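You operate a simulated robot arm through the tools that you are given. There is no shell and no other tool.

You are at the controls of a simulated robot arm. One attempt, no reset.

JOB
Get machine ten ready for a spool change: cover wide open, spool unlocked.
Fine: tension button off and guide knob shut; the spool stays on its hub.

The check looks at the end state, three seconds after you hand in, the way a careful person would. Anything else that was tipped, shoved, dropped, spilled or broken makes it a failure. Lids that push on must go on centred and level and be pressed home; caps that screw on are set level and turned clockwise until they are tight.

ROBOT AND FRAMES
A 7-joint arm with a two-finger parallel gripper, fixed in place. Base frame: the origin is at the foot of the arm, x ahead of it, y to its left, z up. Readings come in mm, rad, newtons and seconds.
Its first joint turns from -2.897 to 2.897 rad. Payload 4.4 kg.
The TCP is the grasp point between the finger pads, 23 mm short of the fingertips. In the tool frame z runs along the fingers and y along their closing line. Largest opening 94 mm; finger width 38, thickness 10; the body of the gripper, 54 by 96 mm, starts 39 mm behind the TCP.
Orientation is that of the tool frame in the base frame, as a unit quaternion [w, x, y, z]. With the fingers straight down and closing along the base's y, the tool's x points along the base's -x, its y along +y and its z along -z.

CONTROLS
- The arm moves only by the tool apply_moves. Its argument "increments" is a list of rows, each an object of numbers (a shift or turn left out is 0, a gripper value left out holds the last): "x", "y", "z": the shift along the tool's x, y, z in cm; "ax", "ay", "az": the turn, a rotation vector about the tool's x, y, z in rad. In form: [{"x": .., "y": .., "z": .., "ax": .., "ay": .., "az": ..}, ...]. A call has 1 to 20 rows; each row shifts and turns the commanded pose from where the row before left it, along the tool's axes as they then stand. "jaw" is the finger opening in cm, from 0 to 9.4, set as the call begins (left out, the last holds). Each row takes 0.2 s and may step no farther than 50 mm and 0.15 rad from the row before; otherwise, or with a gripper value out of range, the whole call is refused. Where a pose cannot be reached the arm comes as near as it can. A force on the tool above 80 N (or 10 N above the force at the start of the call, whichever is more), or a blocked arm, ends the call early, and 0.2 s more pass. Each finger travels about 72 mm/s and halts on what it meets, pressing with about 42 N; the grip force reading is that of the motor and also rises with nothing between the fingers. The clock runs only during rows and for 0.2 s after the last one: add rows that do not move to give the fingers time. It gives the time, the measured TCP pose, the force on the tool (base axes), the opening and the grip force at its end, in the units of the frame above (readings bear some noise), with the torque about the TCP (base axes, N m) and any sound that the robot's microphone picked up, and new pictures: "show" is both (left out), scene, wrist or none.
- Cameras (640 x 400 px; columns grow to the right, rows downward): "scene" is fixed at [220.5, 502, 1764.3]; the picture's right is [-0.24, -0.97, 0.00], its down [-0.64, 0.16, -0.75] and it looks along [0.73, -0.18, -0.66] (base axes); focal length 275 px, centre (320, 200). "wrist" rides on the gripper at [86, 16, -74] in the tool frame; the picture's right is [-0.18, 0.98, 0.00], its down [-0.58, -0.11, -0.81] and it looks along [-0.79, -0.15, 0.59] (tool axes); focal length 243 px, centre (320, 200). There is no depth. A picture from a camera that has moved, and an enlarged one, comes with that camera's place and axes in the base frame and with its lens.
- close_up(camera, box): a new picture of the part [left, top, right, bottom] of that camera's present view, enlarged. The clock stands still meanwhile.
- sign_off(): hands the job in; it is judged then, once.

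Nothing tells you positions but the pictures and the camera data. Unless the task says otherwise, let go and move clear before handing in.

The tools are called after "Emit:" by a JSON object that holds its "fn" and its "kwargs". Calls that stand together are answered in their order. apply_moves: Moves the arm, as the interface text tells. Its arguments: {"type":"object","properties":{"increments":{"type":"array","items":{"type":"object","properties":{"x":{"type":"number"},"y":{"type":"number"},"z":{"type":"number"},"ax":{"type":"number"},"ay":{"type":"number"},"az":{"type":"number"}}}},"jaw":{"type":"number"},"show":{"type":"string","enum":["both","scene","wrist","none"]}},"required":["increments"]} The other tools are called the same way: close_up (camera, box) takes an enlarged picture of a part of a camera's view; sign_off () hands the job in.

At the start:

```text
time: 0.0
tcp_pos: [638.6, 204.5, 1502.2]
tcp_rot: [0.0, 0.0, 1.0, 0.0]
force: [-0.2, -0.4, -0.5]
ft_torque: [0.0, 0.02, 0.01]
width: 93.9
grip_force: 0.0
```

scene: 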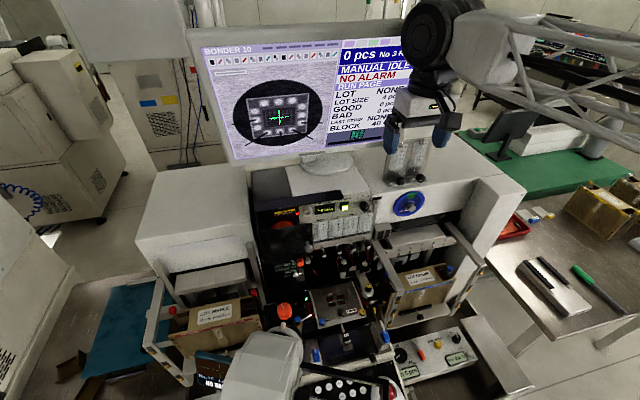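
wrist: 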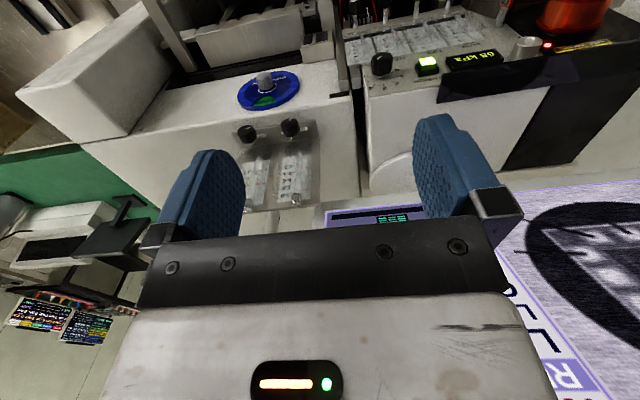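

I see a wire bonder (machine 10) with a monitor, a blue disc on top of the right-hand block (perhaps the spool), and knobs and buttons near it. I'll take close-ups to identify the cover, spool lock, tension button and guide knob.

Emit:
{"fn": "close_up", "kwargs": {"camera": "scene", "box": [240, 150, 400, 250]}}

Emit:
{"fn": "close_up", "kwargs": {"camera": "scene", "box": [370, 140, 530, 240]}}

Emit:
{"fn": "close_up", "kwargs": {"camera": "wrist", "box": [220, 60, 380, 220]}}

Emit:
{"fn": "close_up", "kwargs": {"camera": "wrist", "box": [340, 0, 640, 190]}}

Emit:
{"fn": "close_up", "kwargs": {"camera": "scene", "box": [240, 240, 500, 400]}}

```text
4.00 times, centred on (320, 200) of scene
camera zoom: at [220.5, 502.0, 1764.3], right [-0.24, -0.97, 0.0], down [-0.64, 0.16, -0.75], along [0.73, -0.18, -0.66], focal length 1102 px, centre (320, 200)
```

zoom: 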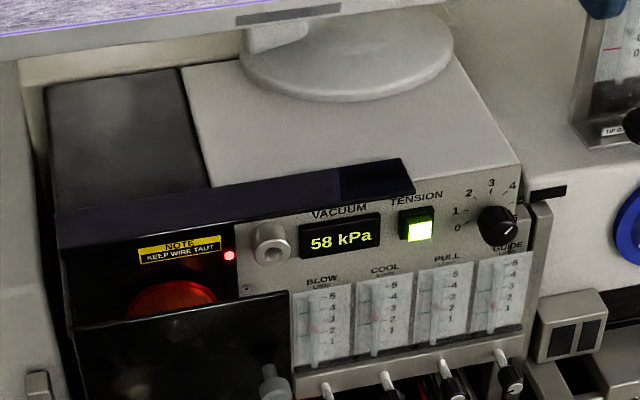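

```text
4.00 times, centred on (450, 190) of scene
camera zoom: at [220.5, 502.0, 1764.3], right [-0.24, -0.97, 0.0], down [-0.64, 0.16, -0.75], along [0.73, -0.18, -0.66], focal length 1102 px, centre (-200, 240)
```

zoom: 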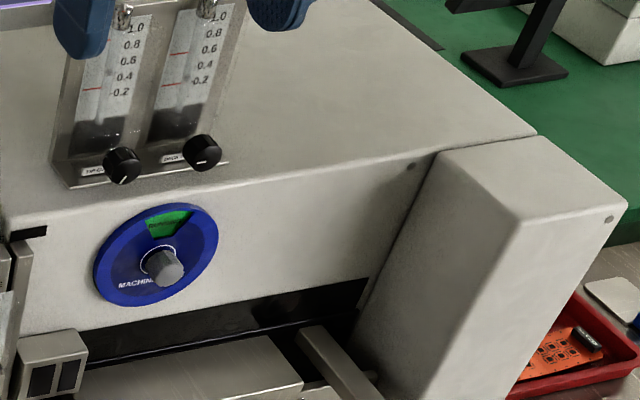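

```text
2.50 times, centred on (300, 140) of wrist
camera zoom: at [551.9, 220.8, 1578.7], right [0.18, 0.98, 0.0], down [0.58, -0.11, 0.81], along [0.79, -0.15, -0.59], focal length 606 px, centre (370, 350)
```

zoom: 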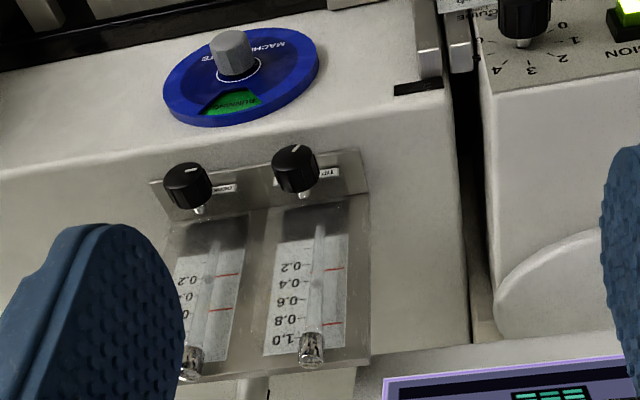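

```text
2.11 times, centred on (490, 95) of wrist
camera zoom: at [551.9, 220.8, 1578.7], right [0.18, 0.98, 0.0], down [0.58, -0.11, 0.81], along [0.79, -0.15, -0.59], focal length 511 px, centre (-38, 421)
```

zoom: 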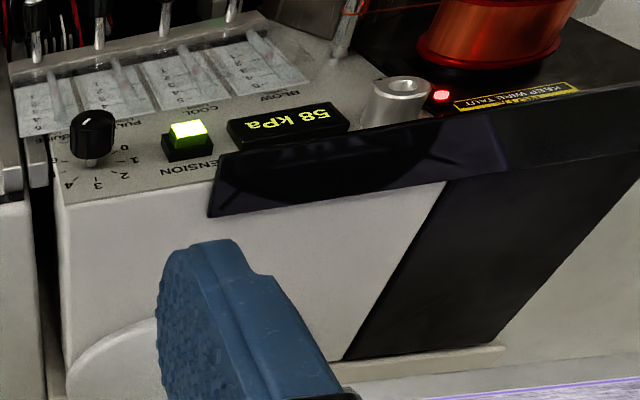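

```text
2.46 times, centred on (370, 320) of scene
camera zoom: at [220.5, 502.0, 1764.3], right [-0.24, -0.97, 0.0], down [-0.64, 0.16, -0.75], along [0.73, -0.18, -0.66], focal length 678 px, centre (197, -95)
```

zoom: 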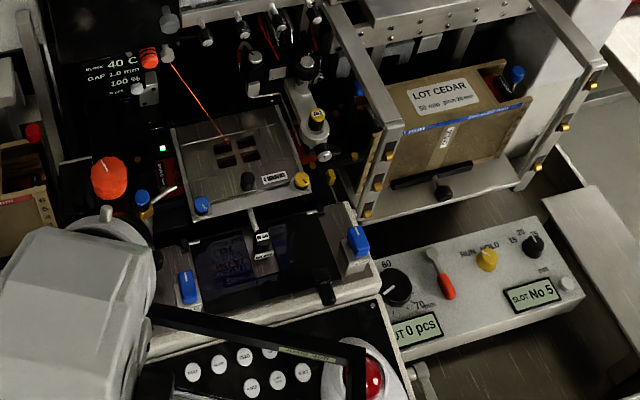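

I can see the panel: a lit TENSION button, the GUIDE knob (0–4), and a dark bay with an orange wire spool behind a cover. Zooming further to find the cover handle, spool lock and knob pointer.

Emit:
{"fn": "close_up", "kwargs": {"camera": "scene", "box": [250, 195, 330, 265]}}

Emit:
{"fn": "close_up", "kwargs": {"camera": "scene", "box": [325, 190, 385, 230]}}

Emit:
{"fn": "close_up", "kwargs": {"camera": "wrist", "box": [490, 0, 640, 90]}}

Emit:
{"fn": "close_up", "kwargs": {"camera": "wrist", "box": [350, 40, 450, 110]}}

Emit:
{"fn": "close_up", "kwargs": {"camera": "scene", "box": [250, 240, 330, 290]}}

Emit:
{"fn": "close_up", "kwargs": {"camera": "scene", "box": [185, 20, 425, 170]}}

```text
5.71 times, centred on (290, 230) of scene
camera zoom: at [220.5, 502.0, 1764.3], right [-0.24, -0.97, 0.0], down [-0.64, 0.16, -0.75], along [0.73, -0.18, -0.66], focal length 1574 px, centre (491, 29)
```

zoom: 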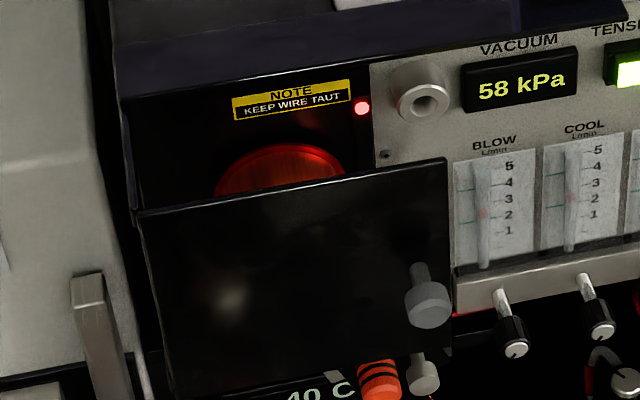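

```text
10.00 times, centred on (355, 210) of scene
camera zoom: at [220.5, 502.0, 1764.3], right [-0.24, -0.97, 0.0], down [-0.64, 0.16, -0.75], along [0.73, -0.18, -0.66], focal length 2754 px, centre (-30, 100)
```

zoom: 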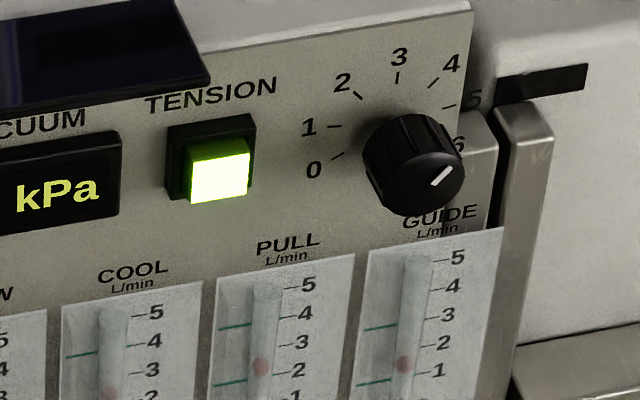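

```text
4.27 times, centred on (565, 45) of wrist
camera zoom: at [551.9, 220.8, 1578.7], right [0.18, 0.98, 0.0], down [0.58, -0.11, 0.81], along [0.79, -0.15, -0.59], focal length 1035 px, centre (-725, 861)
```

zoom: 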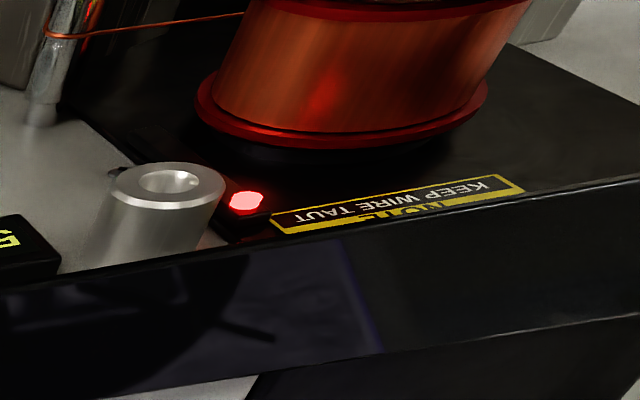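

```text
5.71 times, centred on (400, 75) of wrist
camera zoom: at [551.9, 220.8, 1578.7], right [0.18, 0.98, 0.0], down [0.58, -0.11, 0.81], along [0.79, -0.15, -0.59], focal length 1386 px, centre (-137, 914)
```

zoom: 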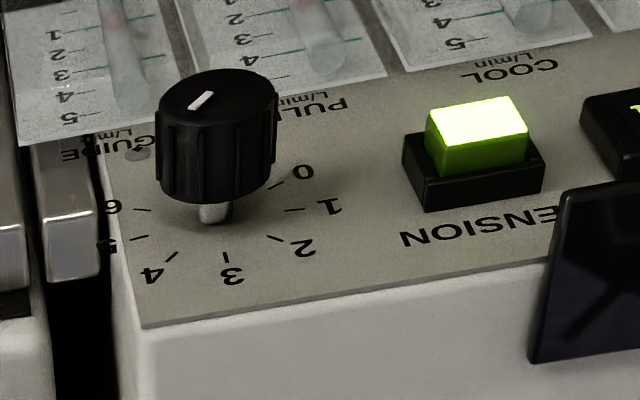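

```text
8.00 times, centred on (290, 265) of scene
camera zoom: at [220.5, 502.0, 1764.3], right [-0.24, -0.97, 0.0], down [-0.64, 0.16, -0.75], along [0.73, -0.18, -0.66], focal length 2203 px, centre (560, -320)
```

zoom: 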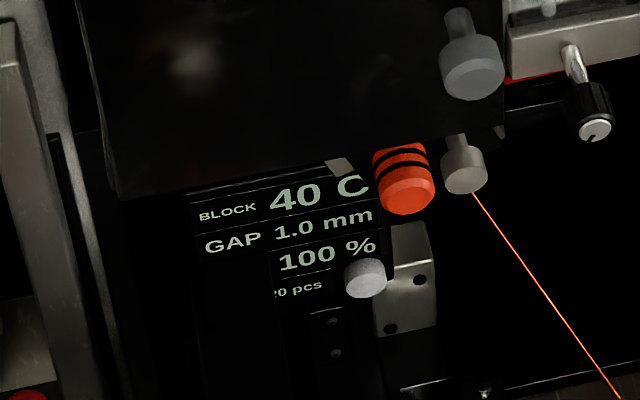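

```text
2.67 times, centred on (305, 95) of scene
camera zoom: at [220.5, 502.0, 1764.3], right [-0.24, -0.97, 0.0], down [-0.64, 0.16, -0.75], along [0.73, -0.18, -0.66], focal length 734 px, centre (360, 480)
```

zoom: 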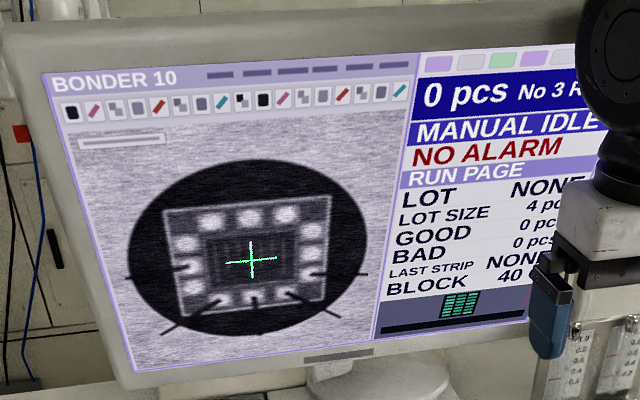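

The panel is vertical at about x≈715, facing the arm: TENSION button near (702,317,1289). The valve under the GUIDE flow tube is likely the "guide knob". I'll shift the arm back and left to look into the spool bay.

Emit:
{"fn": "apply_moves", "kwargs": {"increments": [{"x": 3, "y": 2.5, "z": 1}, {"x": 3, "y": 2.5, "z": 1}, {"x": 3, "y": 2.5, "z": 1}, {"x": 3, "y": 2.5, "z": 1}]}}

```text
time: 1.0
tcp_pos: [521.2, 306.6, 1461.9]
tcp_rot: [0.0, 0.0, 1.0, 0.0]
force: [-0.2, 1.0, -0.2]
ft_torque: [-0.04, 0.0, 0.0]
width: 94.3
grip_force: 0.1
camera wrist: at [434.0, 322.5, 1538.4], right [0.18, 0.98, 0.0], down [0.58, -0.11, 0.81], along [0.79, -0.15, -0.59], focal length 243 px, centre (320, 200)
```

scene: 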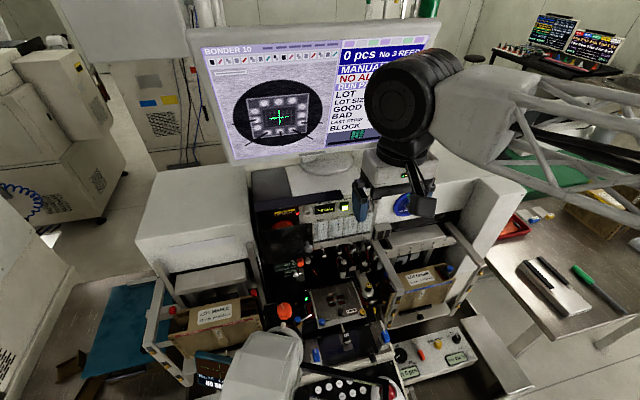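
wrist: 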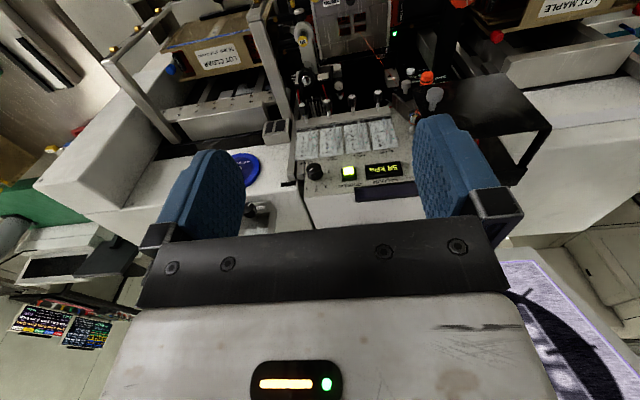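

The finger hides part of the bay; I'll zoom on what shows.

Emit:
{"fn": "close_up", "kwargs": {"camera": "wrist", "box": [400, 50, 570, 160]}}

Emit:
{"fn": "close_up", "kwargs": {"camera": "wrist", "box": [280, 60, 430, 200]}}

```text
3.64 times, centred on (485, 105) of wrist
camera zoom: at [434.0, 322.5, 1538.4], right [0.18, 0.98, 0.0], down [0.58, -0.11, 0.81], along [0.79, -0.15, -0.59], focal length 882 px, centre (-280, 546)
```

zoom: 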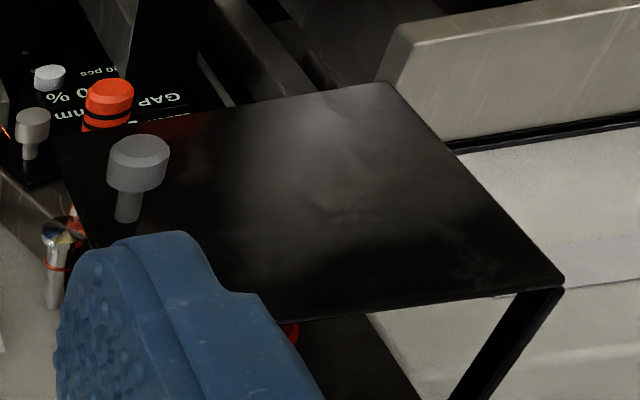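

```text
2.86 times, centred on (355, 130) of wrist
camera zoom: at [434.0, 322.5, 1538.4], right [0.18, 0.98, 0.0], down [0.58, -0.11, 0.81], along [0.79, -0.15, -0.59], focal length 693 px, centre (220, 400)
```

zoom: 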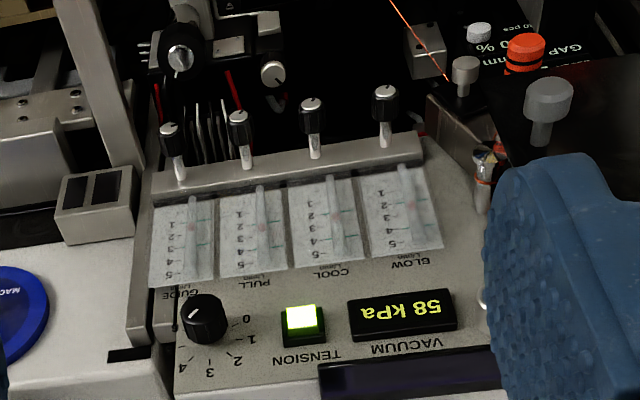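

The cover is a dark panel at x≈641, y 418–536, z 1204–1323, with a pull knob at about (619,431,1259), apparently hinged on its left. Now zooming on the valve row for the GUIDE valve.

Emit:
{"fn": "close_up", "kwargs": {"camera": "scene", "box": [310, 205, 390, 255]}}

Emit:
{"fn": "close_up", "kwargs": {"camera": "wrist", "box": [290, 80, 390, 150]}}

Emit:
{"fn": "close_up", "kwargs": {"camera": "wrist", "box": [290, 0, 590, 110]}}

```text
8.00 times, centred on (350, 230) of scene
camera zoom: at [220.5, 502.0, 1764.3], right [-0.24, -0.97, 0.0], down [-0.64, 0.16, -0.75], along [0.73, -0.18, -0.66], focal length 2203 px, centre (80, -40)
```

zoom: 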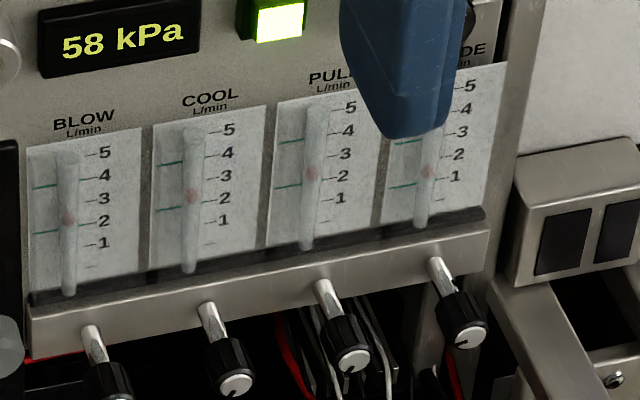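

```text
5.71 times, centred on (340, 115) of wrist
camera zoom: at [434.0, 322.5, 1538.4], right [0.18, 0.98, 0.0], down [0.58, -0.11, 0.81], along [0.79, -0.15, -0.59], focal length 1386 px, centre (206, 686)
```

zoom: 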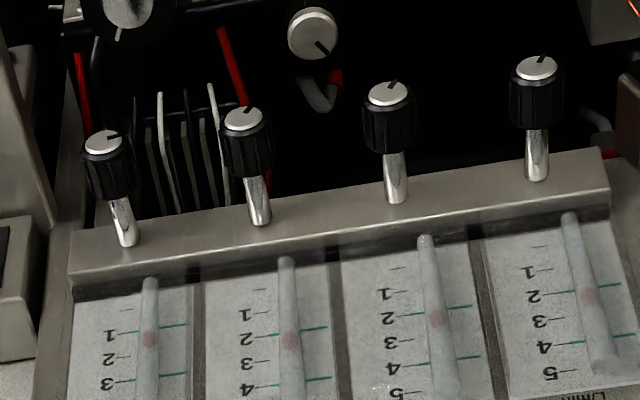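

```text
2.13 times, centred on (440, 55) of wrist
camera zoom: at [434.0, 322.5, 1538.4], right [0.18, 0.98, 0.0], down [0.58, -0.11, 0.81], along [0.79, -0.15, -0.59], focal length 518 px, centre (64, 509)
```

zoom: 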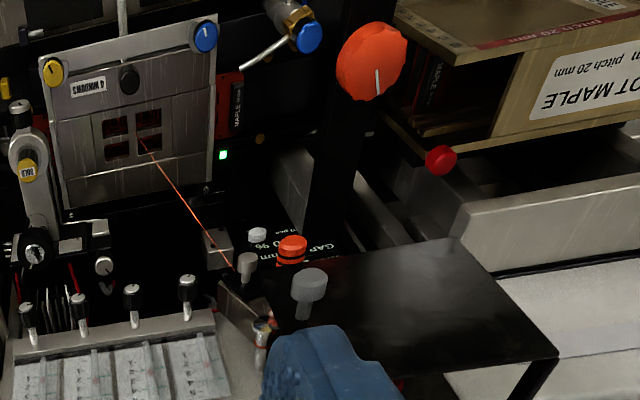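

The GUIDE valve is the rightmost small knob (around (675,246,1144)); its flow ball reads ≈1.2. Now I'll turn the tool so that it points forward (+x), with fingers closing vertically and the camera on the left.

Emit:
{"fn": "apply_moves", "kwargs": {"increments": [{"az": 0.1428}, {"az": 0.1428}, {"az": 0.1428}, {"az": 0.1428}, {"az": 0.1428}, {"az": 0.1428}, {"az": 0.1428}, {"az": 0.1428}, {"az": 0.1428}, {"az": 0.1428}, {"az": 0.1428}], "show": "none"}}

Emit:
{"fn": "apply_moves", "kwargs": {"increments": [{"ax": -0.1428}, {"ax": -0.1428}, {"ax": -0.1428}, {"ax": -0.1428}, {"ax": -0.1428}, {"ax": -0.1428}, {"ax": -0.1428}, {"ax": -0.1428}, {"ax": -0.1428}, {"ax": -0.1428}, {"ax": -0.1428}]}}

```text
time: 3.4
tcp_pos: [520.2, 305.1, 1462.7]
tcp_rot: [0.001, 0.707, 0.707, 0.0]
force: [0.1, 0.3, -0.7]
ft_torque: [0.0, 0.04, 0.01]
width: 94.0
grip_force: 0.0
```

```text
time: 6.0
tcp_pos: [583.0, 363.0, 1357.5]
tcp_rot: [0.497, 0.499, 0.56, 0.437]
force: [0.1, 0.3, -0.7]
ft_torque: [-0.03, -0.03, 0.02]
width: 93.9
grip_force: 0.0
stopped in row 11: the arm was blocked; the commanded pose is now the measured one
camera wrist: at [509.3, 452.6, 1374.3], right [0.13, -0.06, 0.99], down [-0.81, -0.58, 0.07], along [0.57, -0.81, -0.12], focal length 243 px, centre (320, 200)
```

scene: 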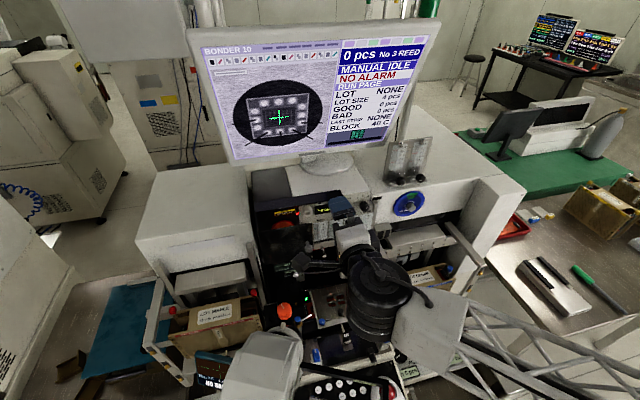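
wrist: 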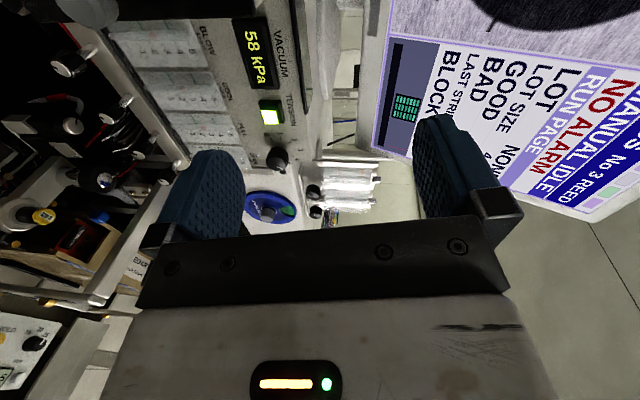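

The arm stopped short of a fully level pose because it was too close and high. I'll move toward the button's front (x≈630, y≈317, z≈1300), where it should reach, then correct the last ~7° of tilt.

Emit:
{"fn": "apply_moves", "kwargs": {"increments": [{"x": -1.96, "y": -2.79, "z": 2.7}, {"x": -1.96, "y": -2.79, "z": 2.7}, {"ax": -0.0625, "az": 0.06}, {"ax": -0.0625, "az": 0.06}]}}

```text
time: 7.0
tcp_pos: [628.7, 317.8, 1300.0]
tcp_rot: [0.496, 0.499, 0.562, 0.435]
force: [0.1, -0.5, -0.3]
ft_torque: [-0.02, 0.02, -0.02]
width: 94.0
grip_force: 0.0
out of reach, approached as far as the arm can: row 3, 4
camera wrist: at [556.2, 407.1, 1315.5], right [0.13, -0.06, 0.99], down [-0.81, -0.58, 0.07], along [0.57, -0.81, -0.13], focal length 243 px, centre (320, 200)
```

scene: 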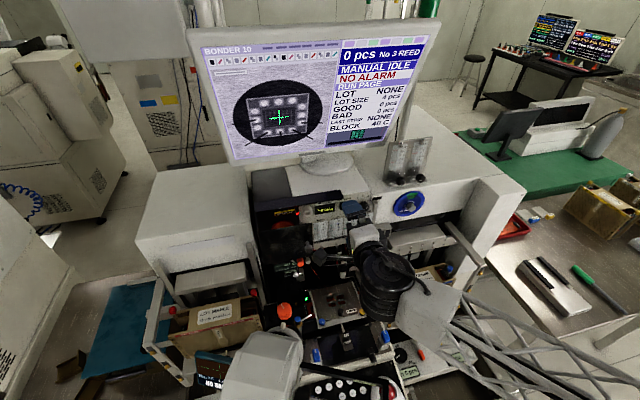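
wrist: 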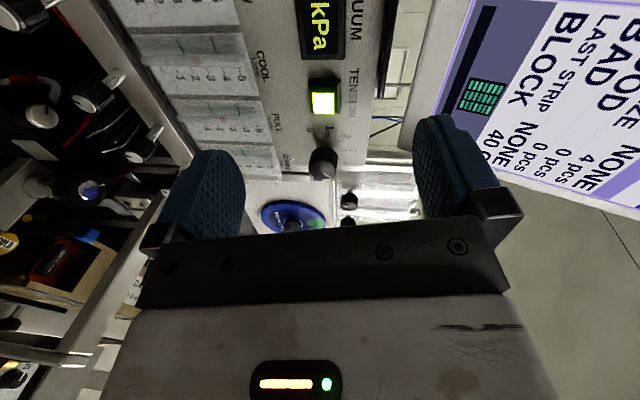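

Stuck ~7° short; probably a wrist joint limit. I'll test whether the pitch alone can be corrected.

Emit:
{"fn": "apply_moves", "kwargs": {"increments": [{"az": -0.12}, {"ax": -0.06}, {"ax": -0.065}], "show": "none"}}

```text
time: 7.8
tcp_pos: [623.6, 316.8, 1317.6]
tcp_rot: [0.546, 0.433, 0.572, 0.433]
force: [0.9, -0.6, 0.6]
ft_torque: [0.02, 0.0, 0.01]
width: 94.0
grip_force: 0.0
out of reach, approached as far as the arm can: row 3
```

Pitch is now level but roll is limited—consistent with the last joint near its stop. I'll roll the other way (camera below), which should leave plenty of clockwise travel.

Emit:
{"fn": "apply_moves", "kwargs": {"increments": [{"az": -0.132}, {"az": -0.132}, {"az": -0.132}, {"az": -0.132}, {"az": -0.132}, {"az": -0.132}, {"az": -0.132}, {"az": -0.132}, {"az": -0.132}, {"az": -0.132}]}}

```text
time: 10.0
tcp_pos: [624.0, 317.2, 1318.3]
tcp_rot: [0.704, -0.005, 0.71, 0.01]
force: [0.0, 0.4, 0.3]
ft_torque: [-0.02, 0.02, -0.02]
width: 93.8
grip_force: 0.1
camera wrist: at [548.5, 332.5, 1234.5], right [-0.02, 0.98, 0.19], down [-0.8, -0.13, 0.59], along [0.6, -0.14, 0.79], focal length 243 px, centre (320, 200)
```

scene: 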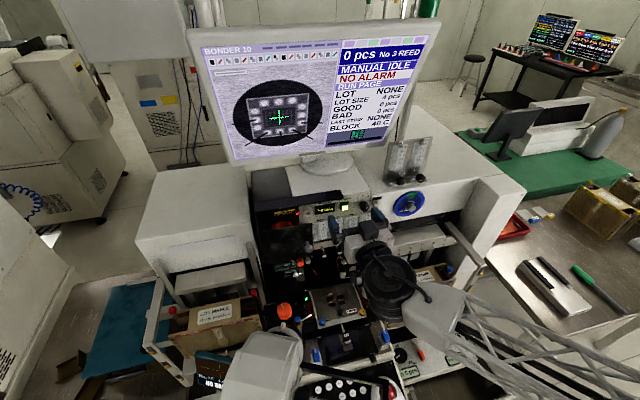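
wrist: 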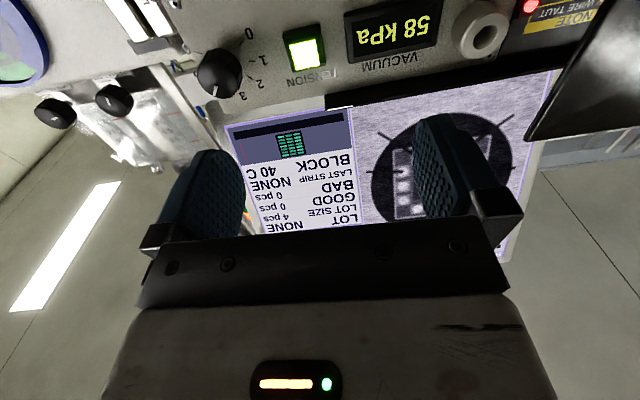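

Now the tool is exactly level (pointing +x, fingers closing along y, camera below). I'll close the fingers and line up on the TENSION button at about (702, 316, 1290).

Emit:
{"fn": "apply_moves", "kwargs": {"increments": [{"x": 1.45, "y": -0.06}, {"x": 1.45, "y": -0.06}, {"z": 1.5}, {"z": 1.5}], "jaw": 0}}

Emit:
{"fn": "close_up", "kwargs": {"camera": "scene", "box": [310, 180, 390, 230]}}

```text
time: 11.0
tcp_pos: [654.3, 316.4, 1289.0]
tcp_rot: [0.704, -0.005, 0.71, 0.011]
force: [0.8, -0.1, -0.1]
ft_torque: [-0.04, 0.01, 0.0]
width: 0.0
grip_force: 41.7
camera wrist: at [578.0, 332.3, 1205.8], right [-0.02, 0.98, 0.19], down [-0.8, -0.13, 0.59], along [0.6, -0.14, 0.79], focal length 243 px, centre (320, 200)
```

scene: 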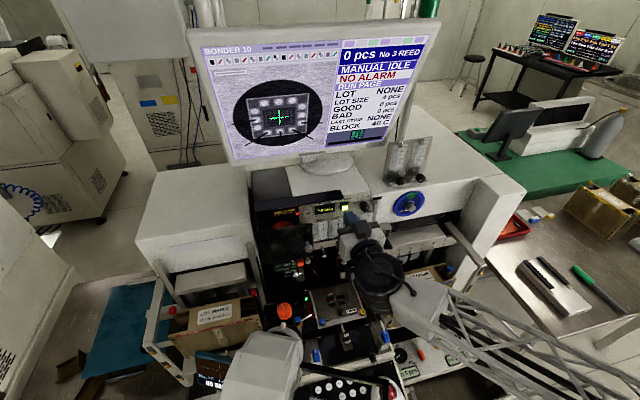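
wrist: 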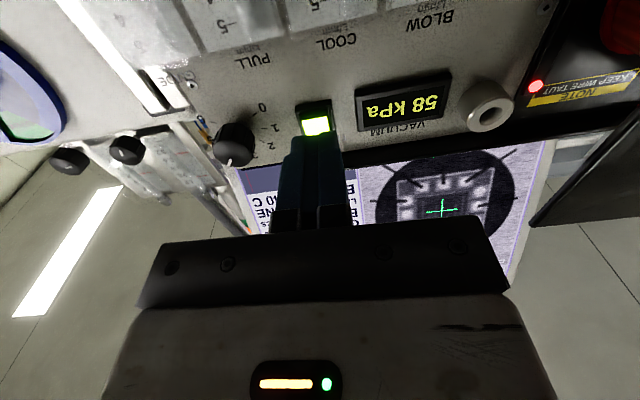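

```text
8.00 times, centred on (350, 205) of scene
camera zoom: at [220.5, 502.0, 1764.3], right [-0.24, -0.97, 0.0], down [-0.64, 0.16, -0.75], along [0.73, -0.18, -0.66], focal length 2203 px, centre (80, 160)
```

zoom: 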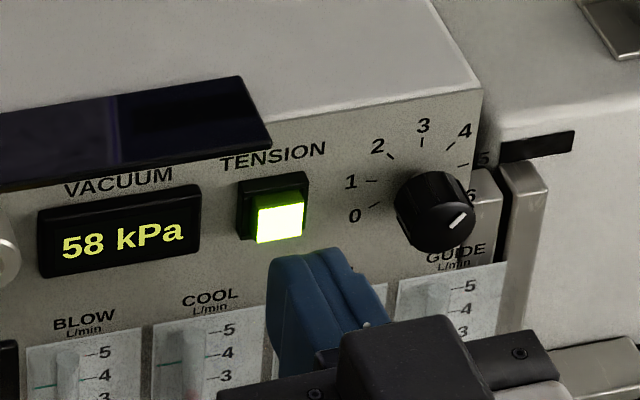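

Alignment looks right: the fingertips project onto the button. Advance gently until contact.

Emit:
{"fn": "apply_moves", "kwargs": {"increments": [{"z": 1.0}, {"z": 1.0}, {"z": 0.3}, {"z": 0.2}], "show": "scene"}}

Emit:
{"fn": "close_up", "kwargs": {"camera": "scene", "box": [310, 180, 390, 230]}}

```text
time: 12.0
tcp_pos: [678.6, 316.3, 1289.2]
tcp_rot: [0.704, -0.005, 0.71, 0.011]
force: [-1.7, 0.4, -0.7]
ft_torque: [0.01, 0.01, 0.0]
width: 0.0
grip_force: 41.7
heard: click
```

scene: 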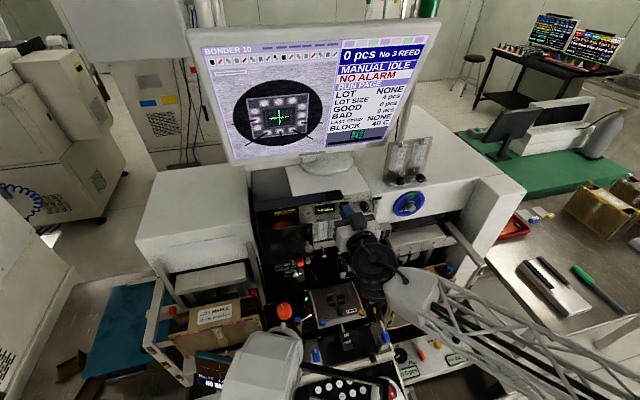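

```text
8.00 times, centred on (350, 205) of scene
camera zoom: at [220.5, 502.0, 1764.3], right [-0.24, -0.97, 0.0], down [-0.64, 0.16, -0.75], along [0.73, -0.18, -0.66], focal length 2203 px, centre (80, 160)
```

zoom: 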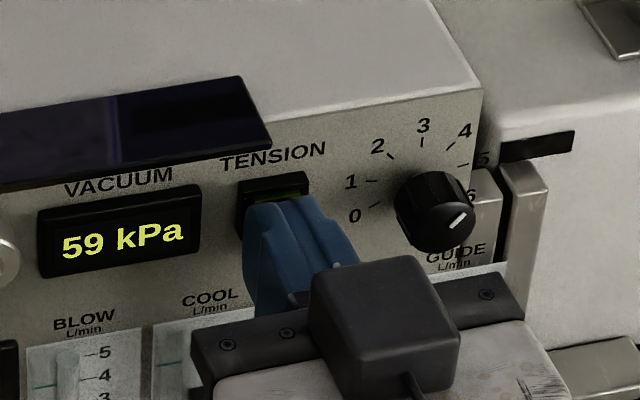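

Clicked, and the light looks dim. Back straight off and check.

Emit:
{"fn": "apply_moves", "kwargs": {"increments": [{"z": -2.5}, {"z": -2.5}, {"z": -2.5}]}}

Emit:
{"fn": "close_up", "kwargs": {"camera": "scene", "box": [250, 180, 390, 260]}}

Emit:
{"fn": "close_up", "kwargs": {"camera": "wrist", "box": [150, 0, 640, 200]}}

```text
time: 12.8
tcp_pos: [604.4, 313.5, 1288.5]
tcp_rot: [0.704, -0.005, 0.71, 0.011]
force: [0.5, 0.6, -0.2]
ft_torque: [-0.03, 0.01, 0.02]
width: 0.0
grip_force: 41.9
camera wrist: at [528.4, 328.4, 1204.4], right [-0.02, 0.98, 0.19], down [-0.8, -0.13, 0.59], along [0.6, -0.14, 0.79], focal length 243 px, centre (320, 200)
```

scene: 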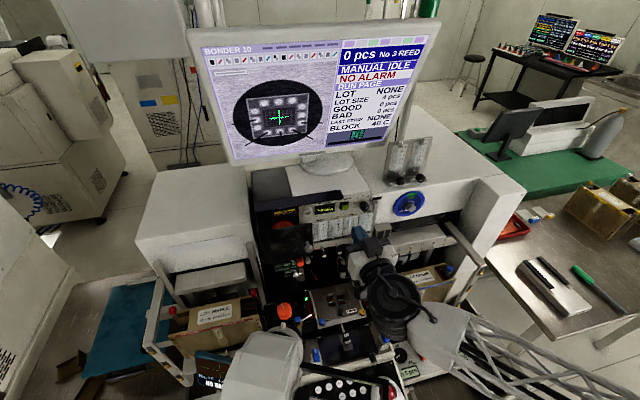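
wrist: 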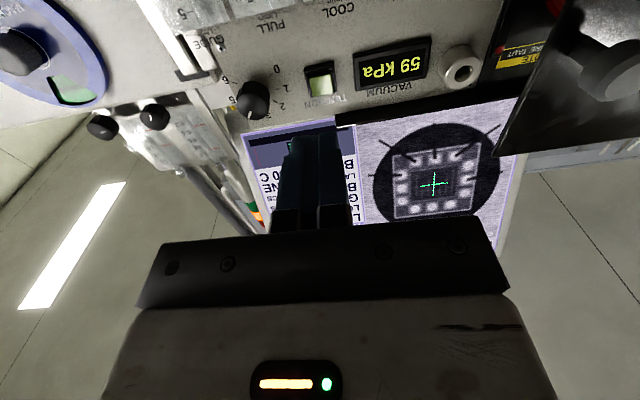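

```text
4.57 times, centred on (320, 220) of scene
camera zoom: at [220.5, 502.0, 1764.3], right [-0.24, -0.97, 0.0], down [-0.64, 0.16, -0.75], along [0.73, -0.18, -0.66], focal length 1259 px, centre (320, 109)
```

zoom: 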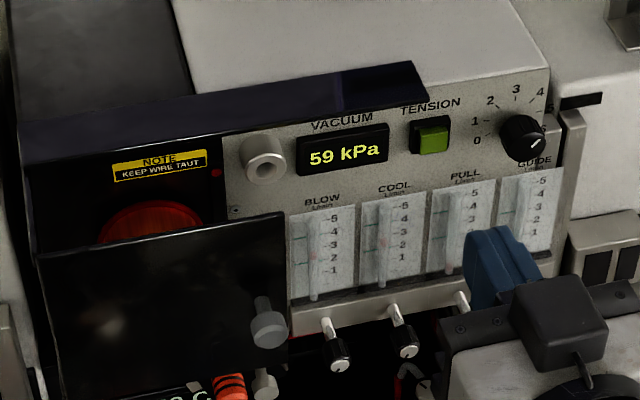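

```text
1.31 times, centred on (395, 100) of wrist
camera zoom: at [528.4, 328.4, 1204.4], right [-0.02, 0.98, 0.19], down [-0.8, -0.13, 0.59], along [0.6, -0.14, 0.79], focal length 317 px, centre (222, 331)
```

zoom: 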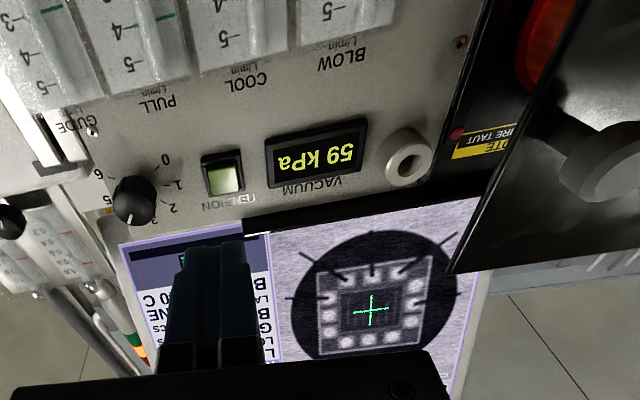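

TENSION is off (lamp and spool LED dark). Now I'll roll the tool 180° so the camera is on top, which leaves lots of clockwise travel for the valve.

Emit:
{"fn": "apply_moves", "kwargs": {"increments": [{"az": -0.15}, {"az": -0.15}, {"az": -0.15}, {"az": -0.15}, {"az": -0.15}, {"az": -0.15}, {"az": -0.15}, {"az": -0.15}, {"az": -0.15}, {"az": -0.15}, {"az": -0.15}, {"az": -0.15}, {"az": -0.15}, {"az": -0.15}, {"az": -0.15}, {"az": -0.15}, {"az": -0.15}, {"az": -0.15}, {"az": -0.15}, {"az": -0.15}], "show": "none"}}

Emit:
{"fn": "apply_moves", "kwargs": {"increments": [{"az": -0.1416}], "jaw": 6}}

```text
time: 17.0
tcp_pos: [603.7, 314.1, 1289.3]
tcp_rot: [-0.061, 0.709, -0.045, 0.702]
force: [0.3, 0.4, 0.3]
ft_torque: [-0.01, -0.01, -0.01]
width: 0.0
grip_force: 42.1
```

```text
time: 17.4
tcp_pos: [603.8, 315.3, 1290.1]
tcp_rot: [-0.012, 0.71, 0.005, 0.704]
force: [0.2, -0.8, -0.2]
ft_torque: [0.04, 0.0, 0.0]
width: 53.6
grip_force: 0.0
camera wrist: at [530.1, 296.6, 1379.0], right [0.02, -0.98, -0.19], down [-0.81, 0.1, -0.57], along [0.58, 0.17, -0.8], focal length 243 px, centre (320, 200)
```

scene: 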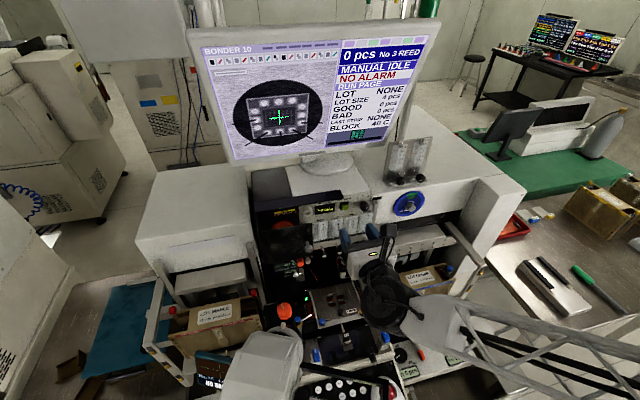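
wrist: 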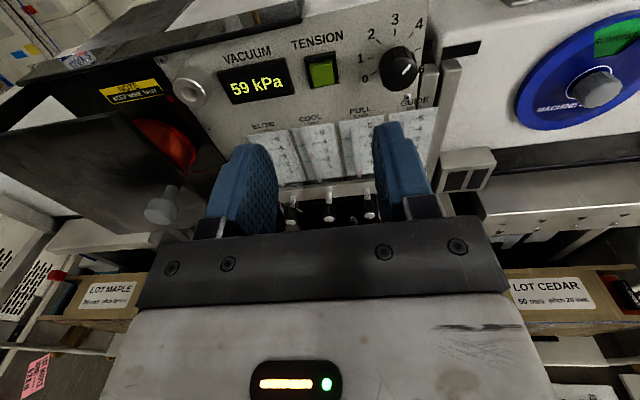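

Excellent view from above now. Moving right and down to view the GUIDE valve between the fingers.

Emit:
{"fn": "apply_moves", "kwargs": {"increments": [{"y": 3.2, "x": -2, "z": -0.5}, {"y": 3.2, "x": -2, "z": -0.5}]}}

Emit:
{"fn": "close_up", "kwargs": {"camera": "wrist", "box": [180, 60, 480, 240]}}

Emit:
{"fn": "close_up", "kwargs": {"camera": "scene", "box": [310, 190, 450, 280]}}

```text
time: 18.0
tcp_pos: [595.0, 250.6, 1250.2]
tcp_rot: [-0.012, 0.71, 0.003, 0.704]
force: [0.6, 0.0, -0.5]
ft_torque: [0.0, 0.01, -0.01]
width: 60.0
grip_force: 0.1
camera wrist: at [521.6, 232.1, 1339.7], right [0.02, -0.98, -0.2], down [-0.81, 0.1, -0.57], along [0.58, 0.17, -0.8], focal length 243 px, centre (320, 200)
```

scene: 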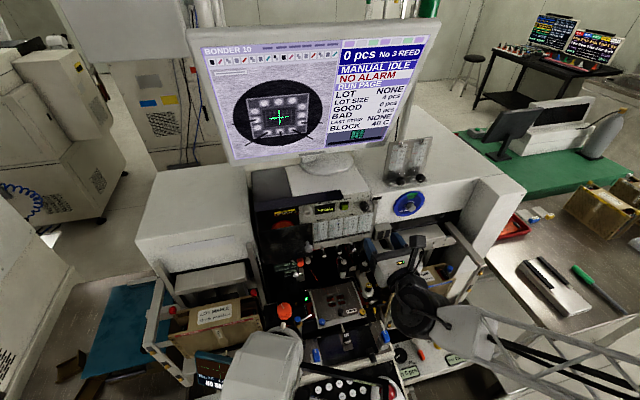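
wrist: 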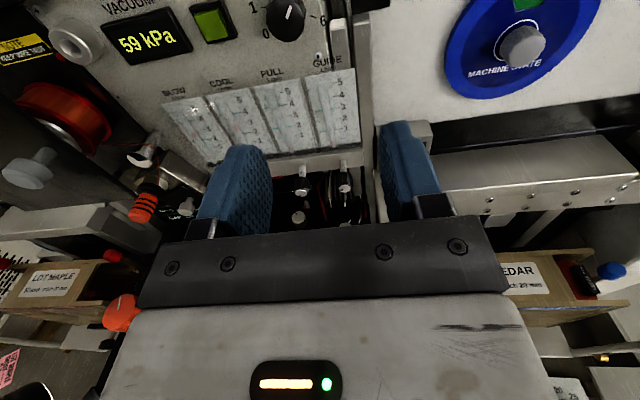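

```text
2.13 times, centred on (330, 150) of wrist
camera zoom: at [521.6, 232.1, 1339.7], right [0.02, -0.98, -0.2], down [-0.81, 0.1, -0.57], along [0.58, 0.17, -0.8], focal length 518 px, centre (299, 307)
```

zoom: 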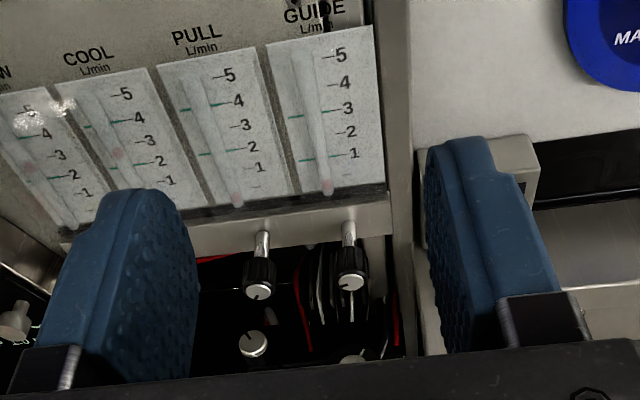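

```text
4.44 times, centred on (380, 235) of scene
camera zoom: at [220.5, 502.0, 1764.3], right [-0.24, -0.97, 0.0], down [-0.64, 0.16, -0.75], along [0.73, -0.18, -0.66], focal length 1224 px, centre (53, 44)
```

zoom: 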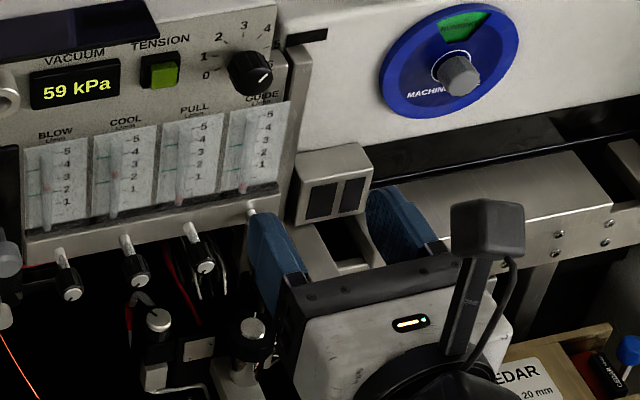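

GUIDE valve face is at about (671, 249, 1151), with the PULL neighbour 45 mm to its left. I'll narrow the jaws to 34 mm and lower in front of it in stages.

Emit:
{"fn": "apply_moves", "kwargs": {"increments": [{"x": -3, "y": 0.1}, {"x": -3, "y": 0.1}], "jaw": 3.4}}

Emit:
{"fn": "close_up", "kwargs": {"camera": "wrist", "box": [220, 60, 420, 240]}}

```text
time: 18.6
tcp_pos: [596.2, 248.8, 1189.2]
tcp_rot: [-0.013, 0.71, 0.004, 0.704]
force: [0.5, -0.3, 0.5]
ft_torque: [-0.01, 0.02, -0.03]
width: 34.0
grip_force: 0.1
camera wrist: at [521.9, 231.2, 1278.7], right [0.02, -0.98, -0.2], down [-0.81, 0.1, -0.57], along [0.58, 0.17, -0.79], focal length 243 px, centre (320, 200)
```

scene: 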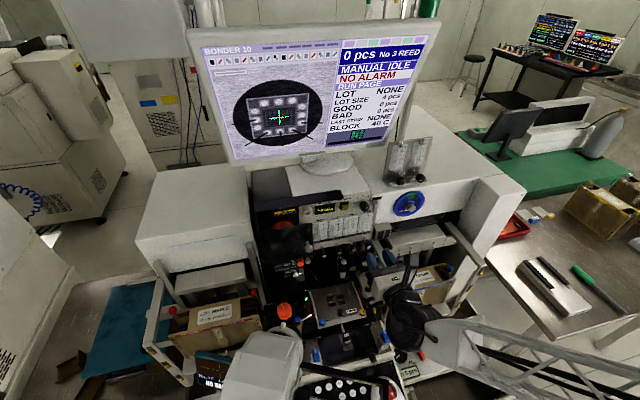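
wrist: 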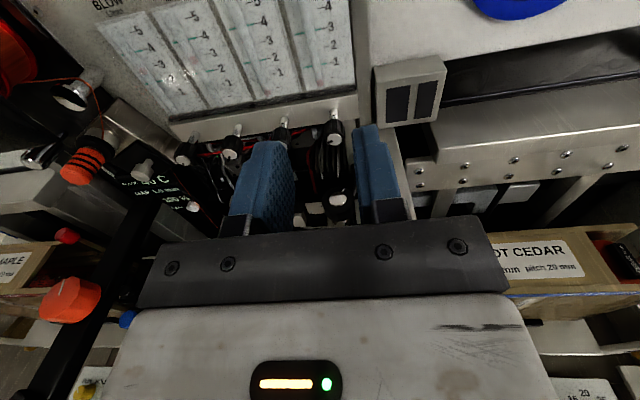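

```text
2.22 times, centred on (320, 150) of wrist
camera zoom: at [521.9, 231.2, 1278.7], right [0.02, -0.98, -0.2], down [-0.81, 0.1, -0.57], along [0.58, 0.17, -0.79], focal length 539 px, centre (320, 311)
```

zoom: 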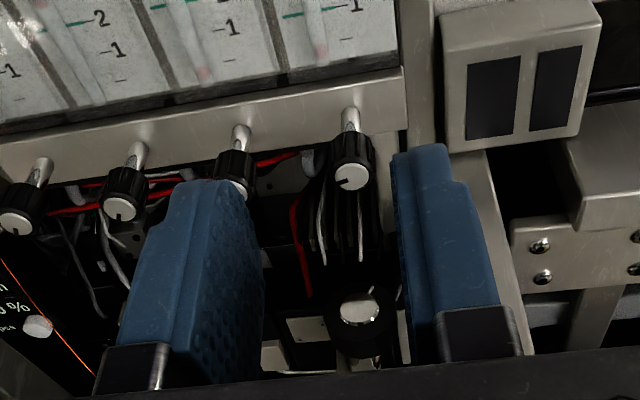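

Position is confirmed (valve face ≈(671,248,1152)); a black post-knob below tops out near z 1083, so there's clearance. Lowering to valve height, trimming yaw, then approaching to just short of the face.

Emit:
{"fn": "apply_moves", "kwargs": {"increments": [{"ax": -0.024}, {"x": -3.7}, {"z": 2.0}, {"z": 2.0}]}}

Emit:
{"fn": "close_up", "kwargs": {"camera": "wrist", "box": [220, 60, 420, 240]}}

Emit:
{"fn": "close_up", "kwargs": {"camera": "scene", "box": [320, 220, 480, 340]}}

```text
time: 19.6
tcp_pos: [634.6, 250.1, 1152.4]
tcp_rot: [-0.004, 0.71, -0.004, 0.704]
force: [-4.3, 0.1, 7.5]
ft_torque: [-0.4, 0.93, -0.24]
width: 34.2
grip_force: 0.0
camera wrist: at [560.7, 233.6, 1240.4], right [0.0, -0.98, -0.19], down [-0.81, 0.12, -0.57], along [0.58, 0.16, -0.8], focal length 243 px, centre (320, 200)
```

scene: 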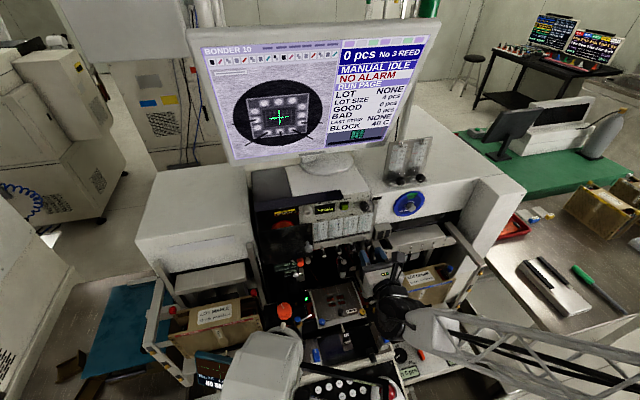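
wrist: 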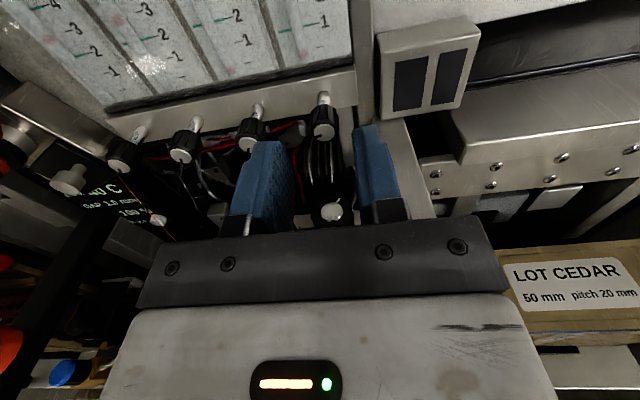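

```text
2.22 times, centred on (320, 150) of wrist
camera zoom: at [560.7, 233.6, 1240.4], right [0.0, -0.98, -0.19], down [-0.81, 0.12, -0.57], along [0.58, 0.16, -0.8], focal length 539 px, centre (320, 311)
```

zoom: 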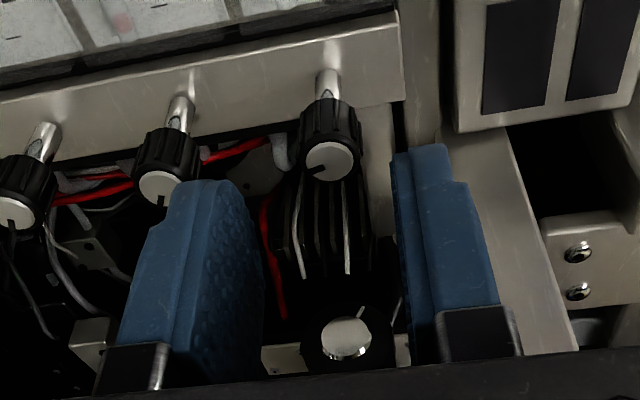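

```text
3.33 times, centred on (400, 280) of scene
camera zoom: at [220.5, 502.0, 1764.3], right [-0.24, -0.97, 0.0], down [-0.64, 0.16, -0.75], along [0.73, -0.18, -0.66], focal length 918 px, centre (53, -67)
```

zoom: 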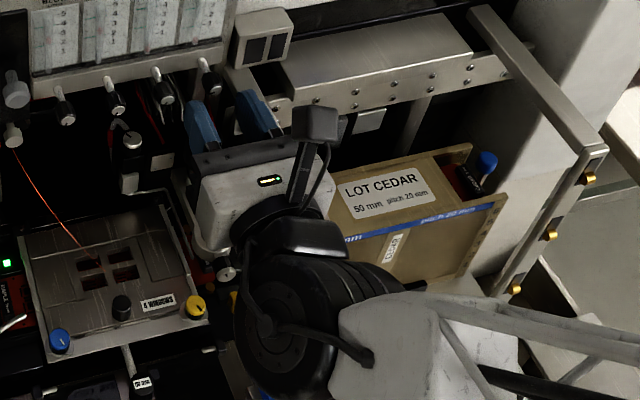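

The force reading shows a light contact (≈8 N) at roughly (528,197,1110) – the gripper body touching the CEDAR box on the right. Lifting off straight away.

Emit:
{"fn": "apply_moves", "kwargs": {"increments": [{"x": 1.0}, {"x": 1.5}]}}

Emit:
{"fn": "close_up", "kwargs": {"camera": "scene", "box": [360, 230, 520, 330]}}

Emit:
{"fn": "close_up", "kwargs": {"camera": "wrist", "box": [400, 180, 640, 330]}}

```text
time: 20.2
tcp_pos: [634.2, 248.5, 1176.6]
tcp_rot: [-0.003, 0.71, -0.004, 0.704]
force: [-0.1, -0.2, 0.2]
ft_torque: [0.04, 0.04, 0.01]
width: 34.0
grip_force: 0.0
camera wrist: at [559.7, 232.0, 1265.9], right [0.0, -0.98, -0.19], down [-0.81, 0.12, -0.57], along [0.58, 0.16, -0.8], focal length 243 px, centre (320, 200)
```

scene: 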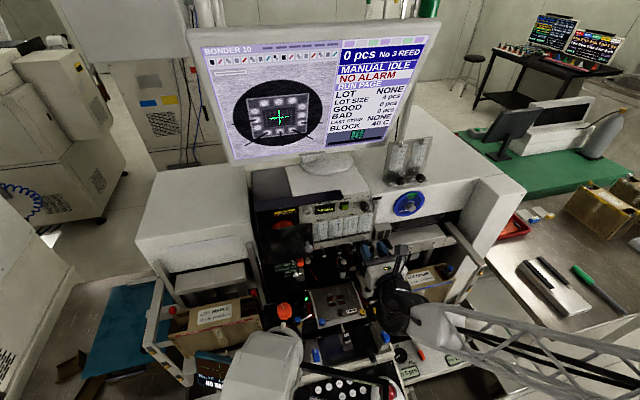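
wrist: 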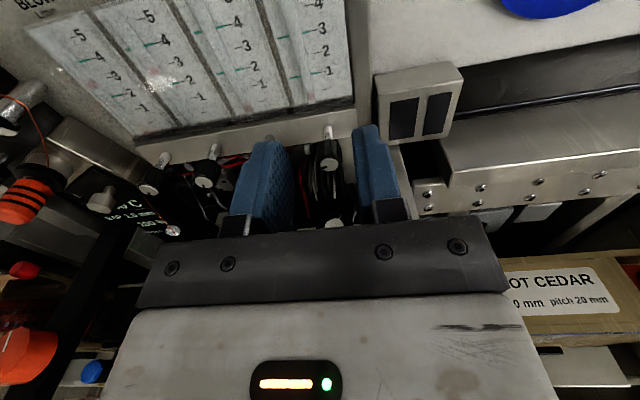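

```text
4.00 times, centred on (440, 280) of scene
camera zoom: at [220.5, 502.0, 1764.3], right [-0.24, -0.97, 0.0], down [-0.64, 0.16, -0.75], along [0.73, -0.18, -0.66], focal length 1102 px, centre (-160, -120)
```

zoom: 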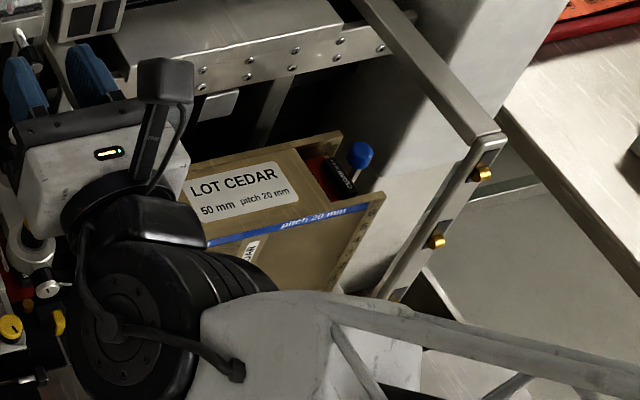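

```text
2.67 times, centred on (520, 255) of wrist
camera zoom: at [559.7, 232.0, 1265.9], right [0.0, -0.98, -0.19], down [-0.81, 0.12, -0.57], along [0.58, 0.16, -0.8], focal length 647 px, centre (-213, 53)
```

zoom: 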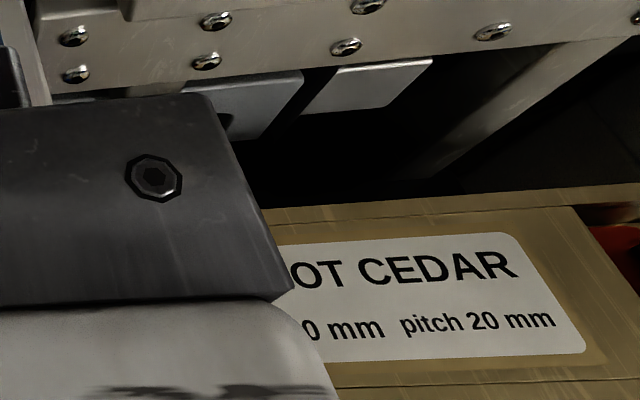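

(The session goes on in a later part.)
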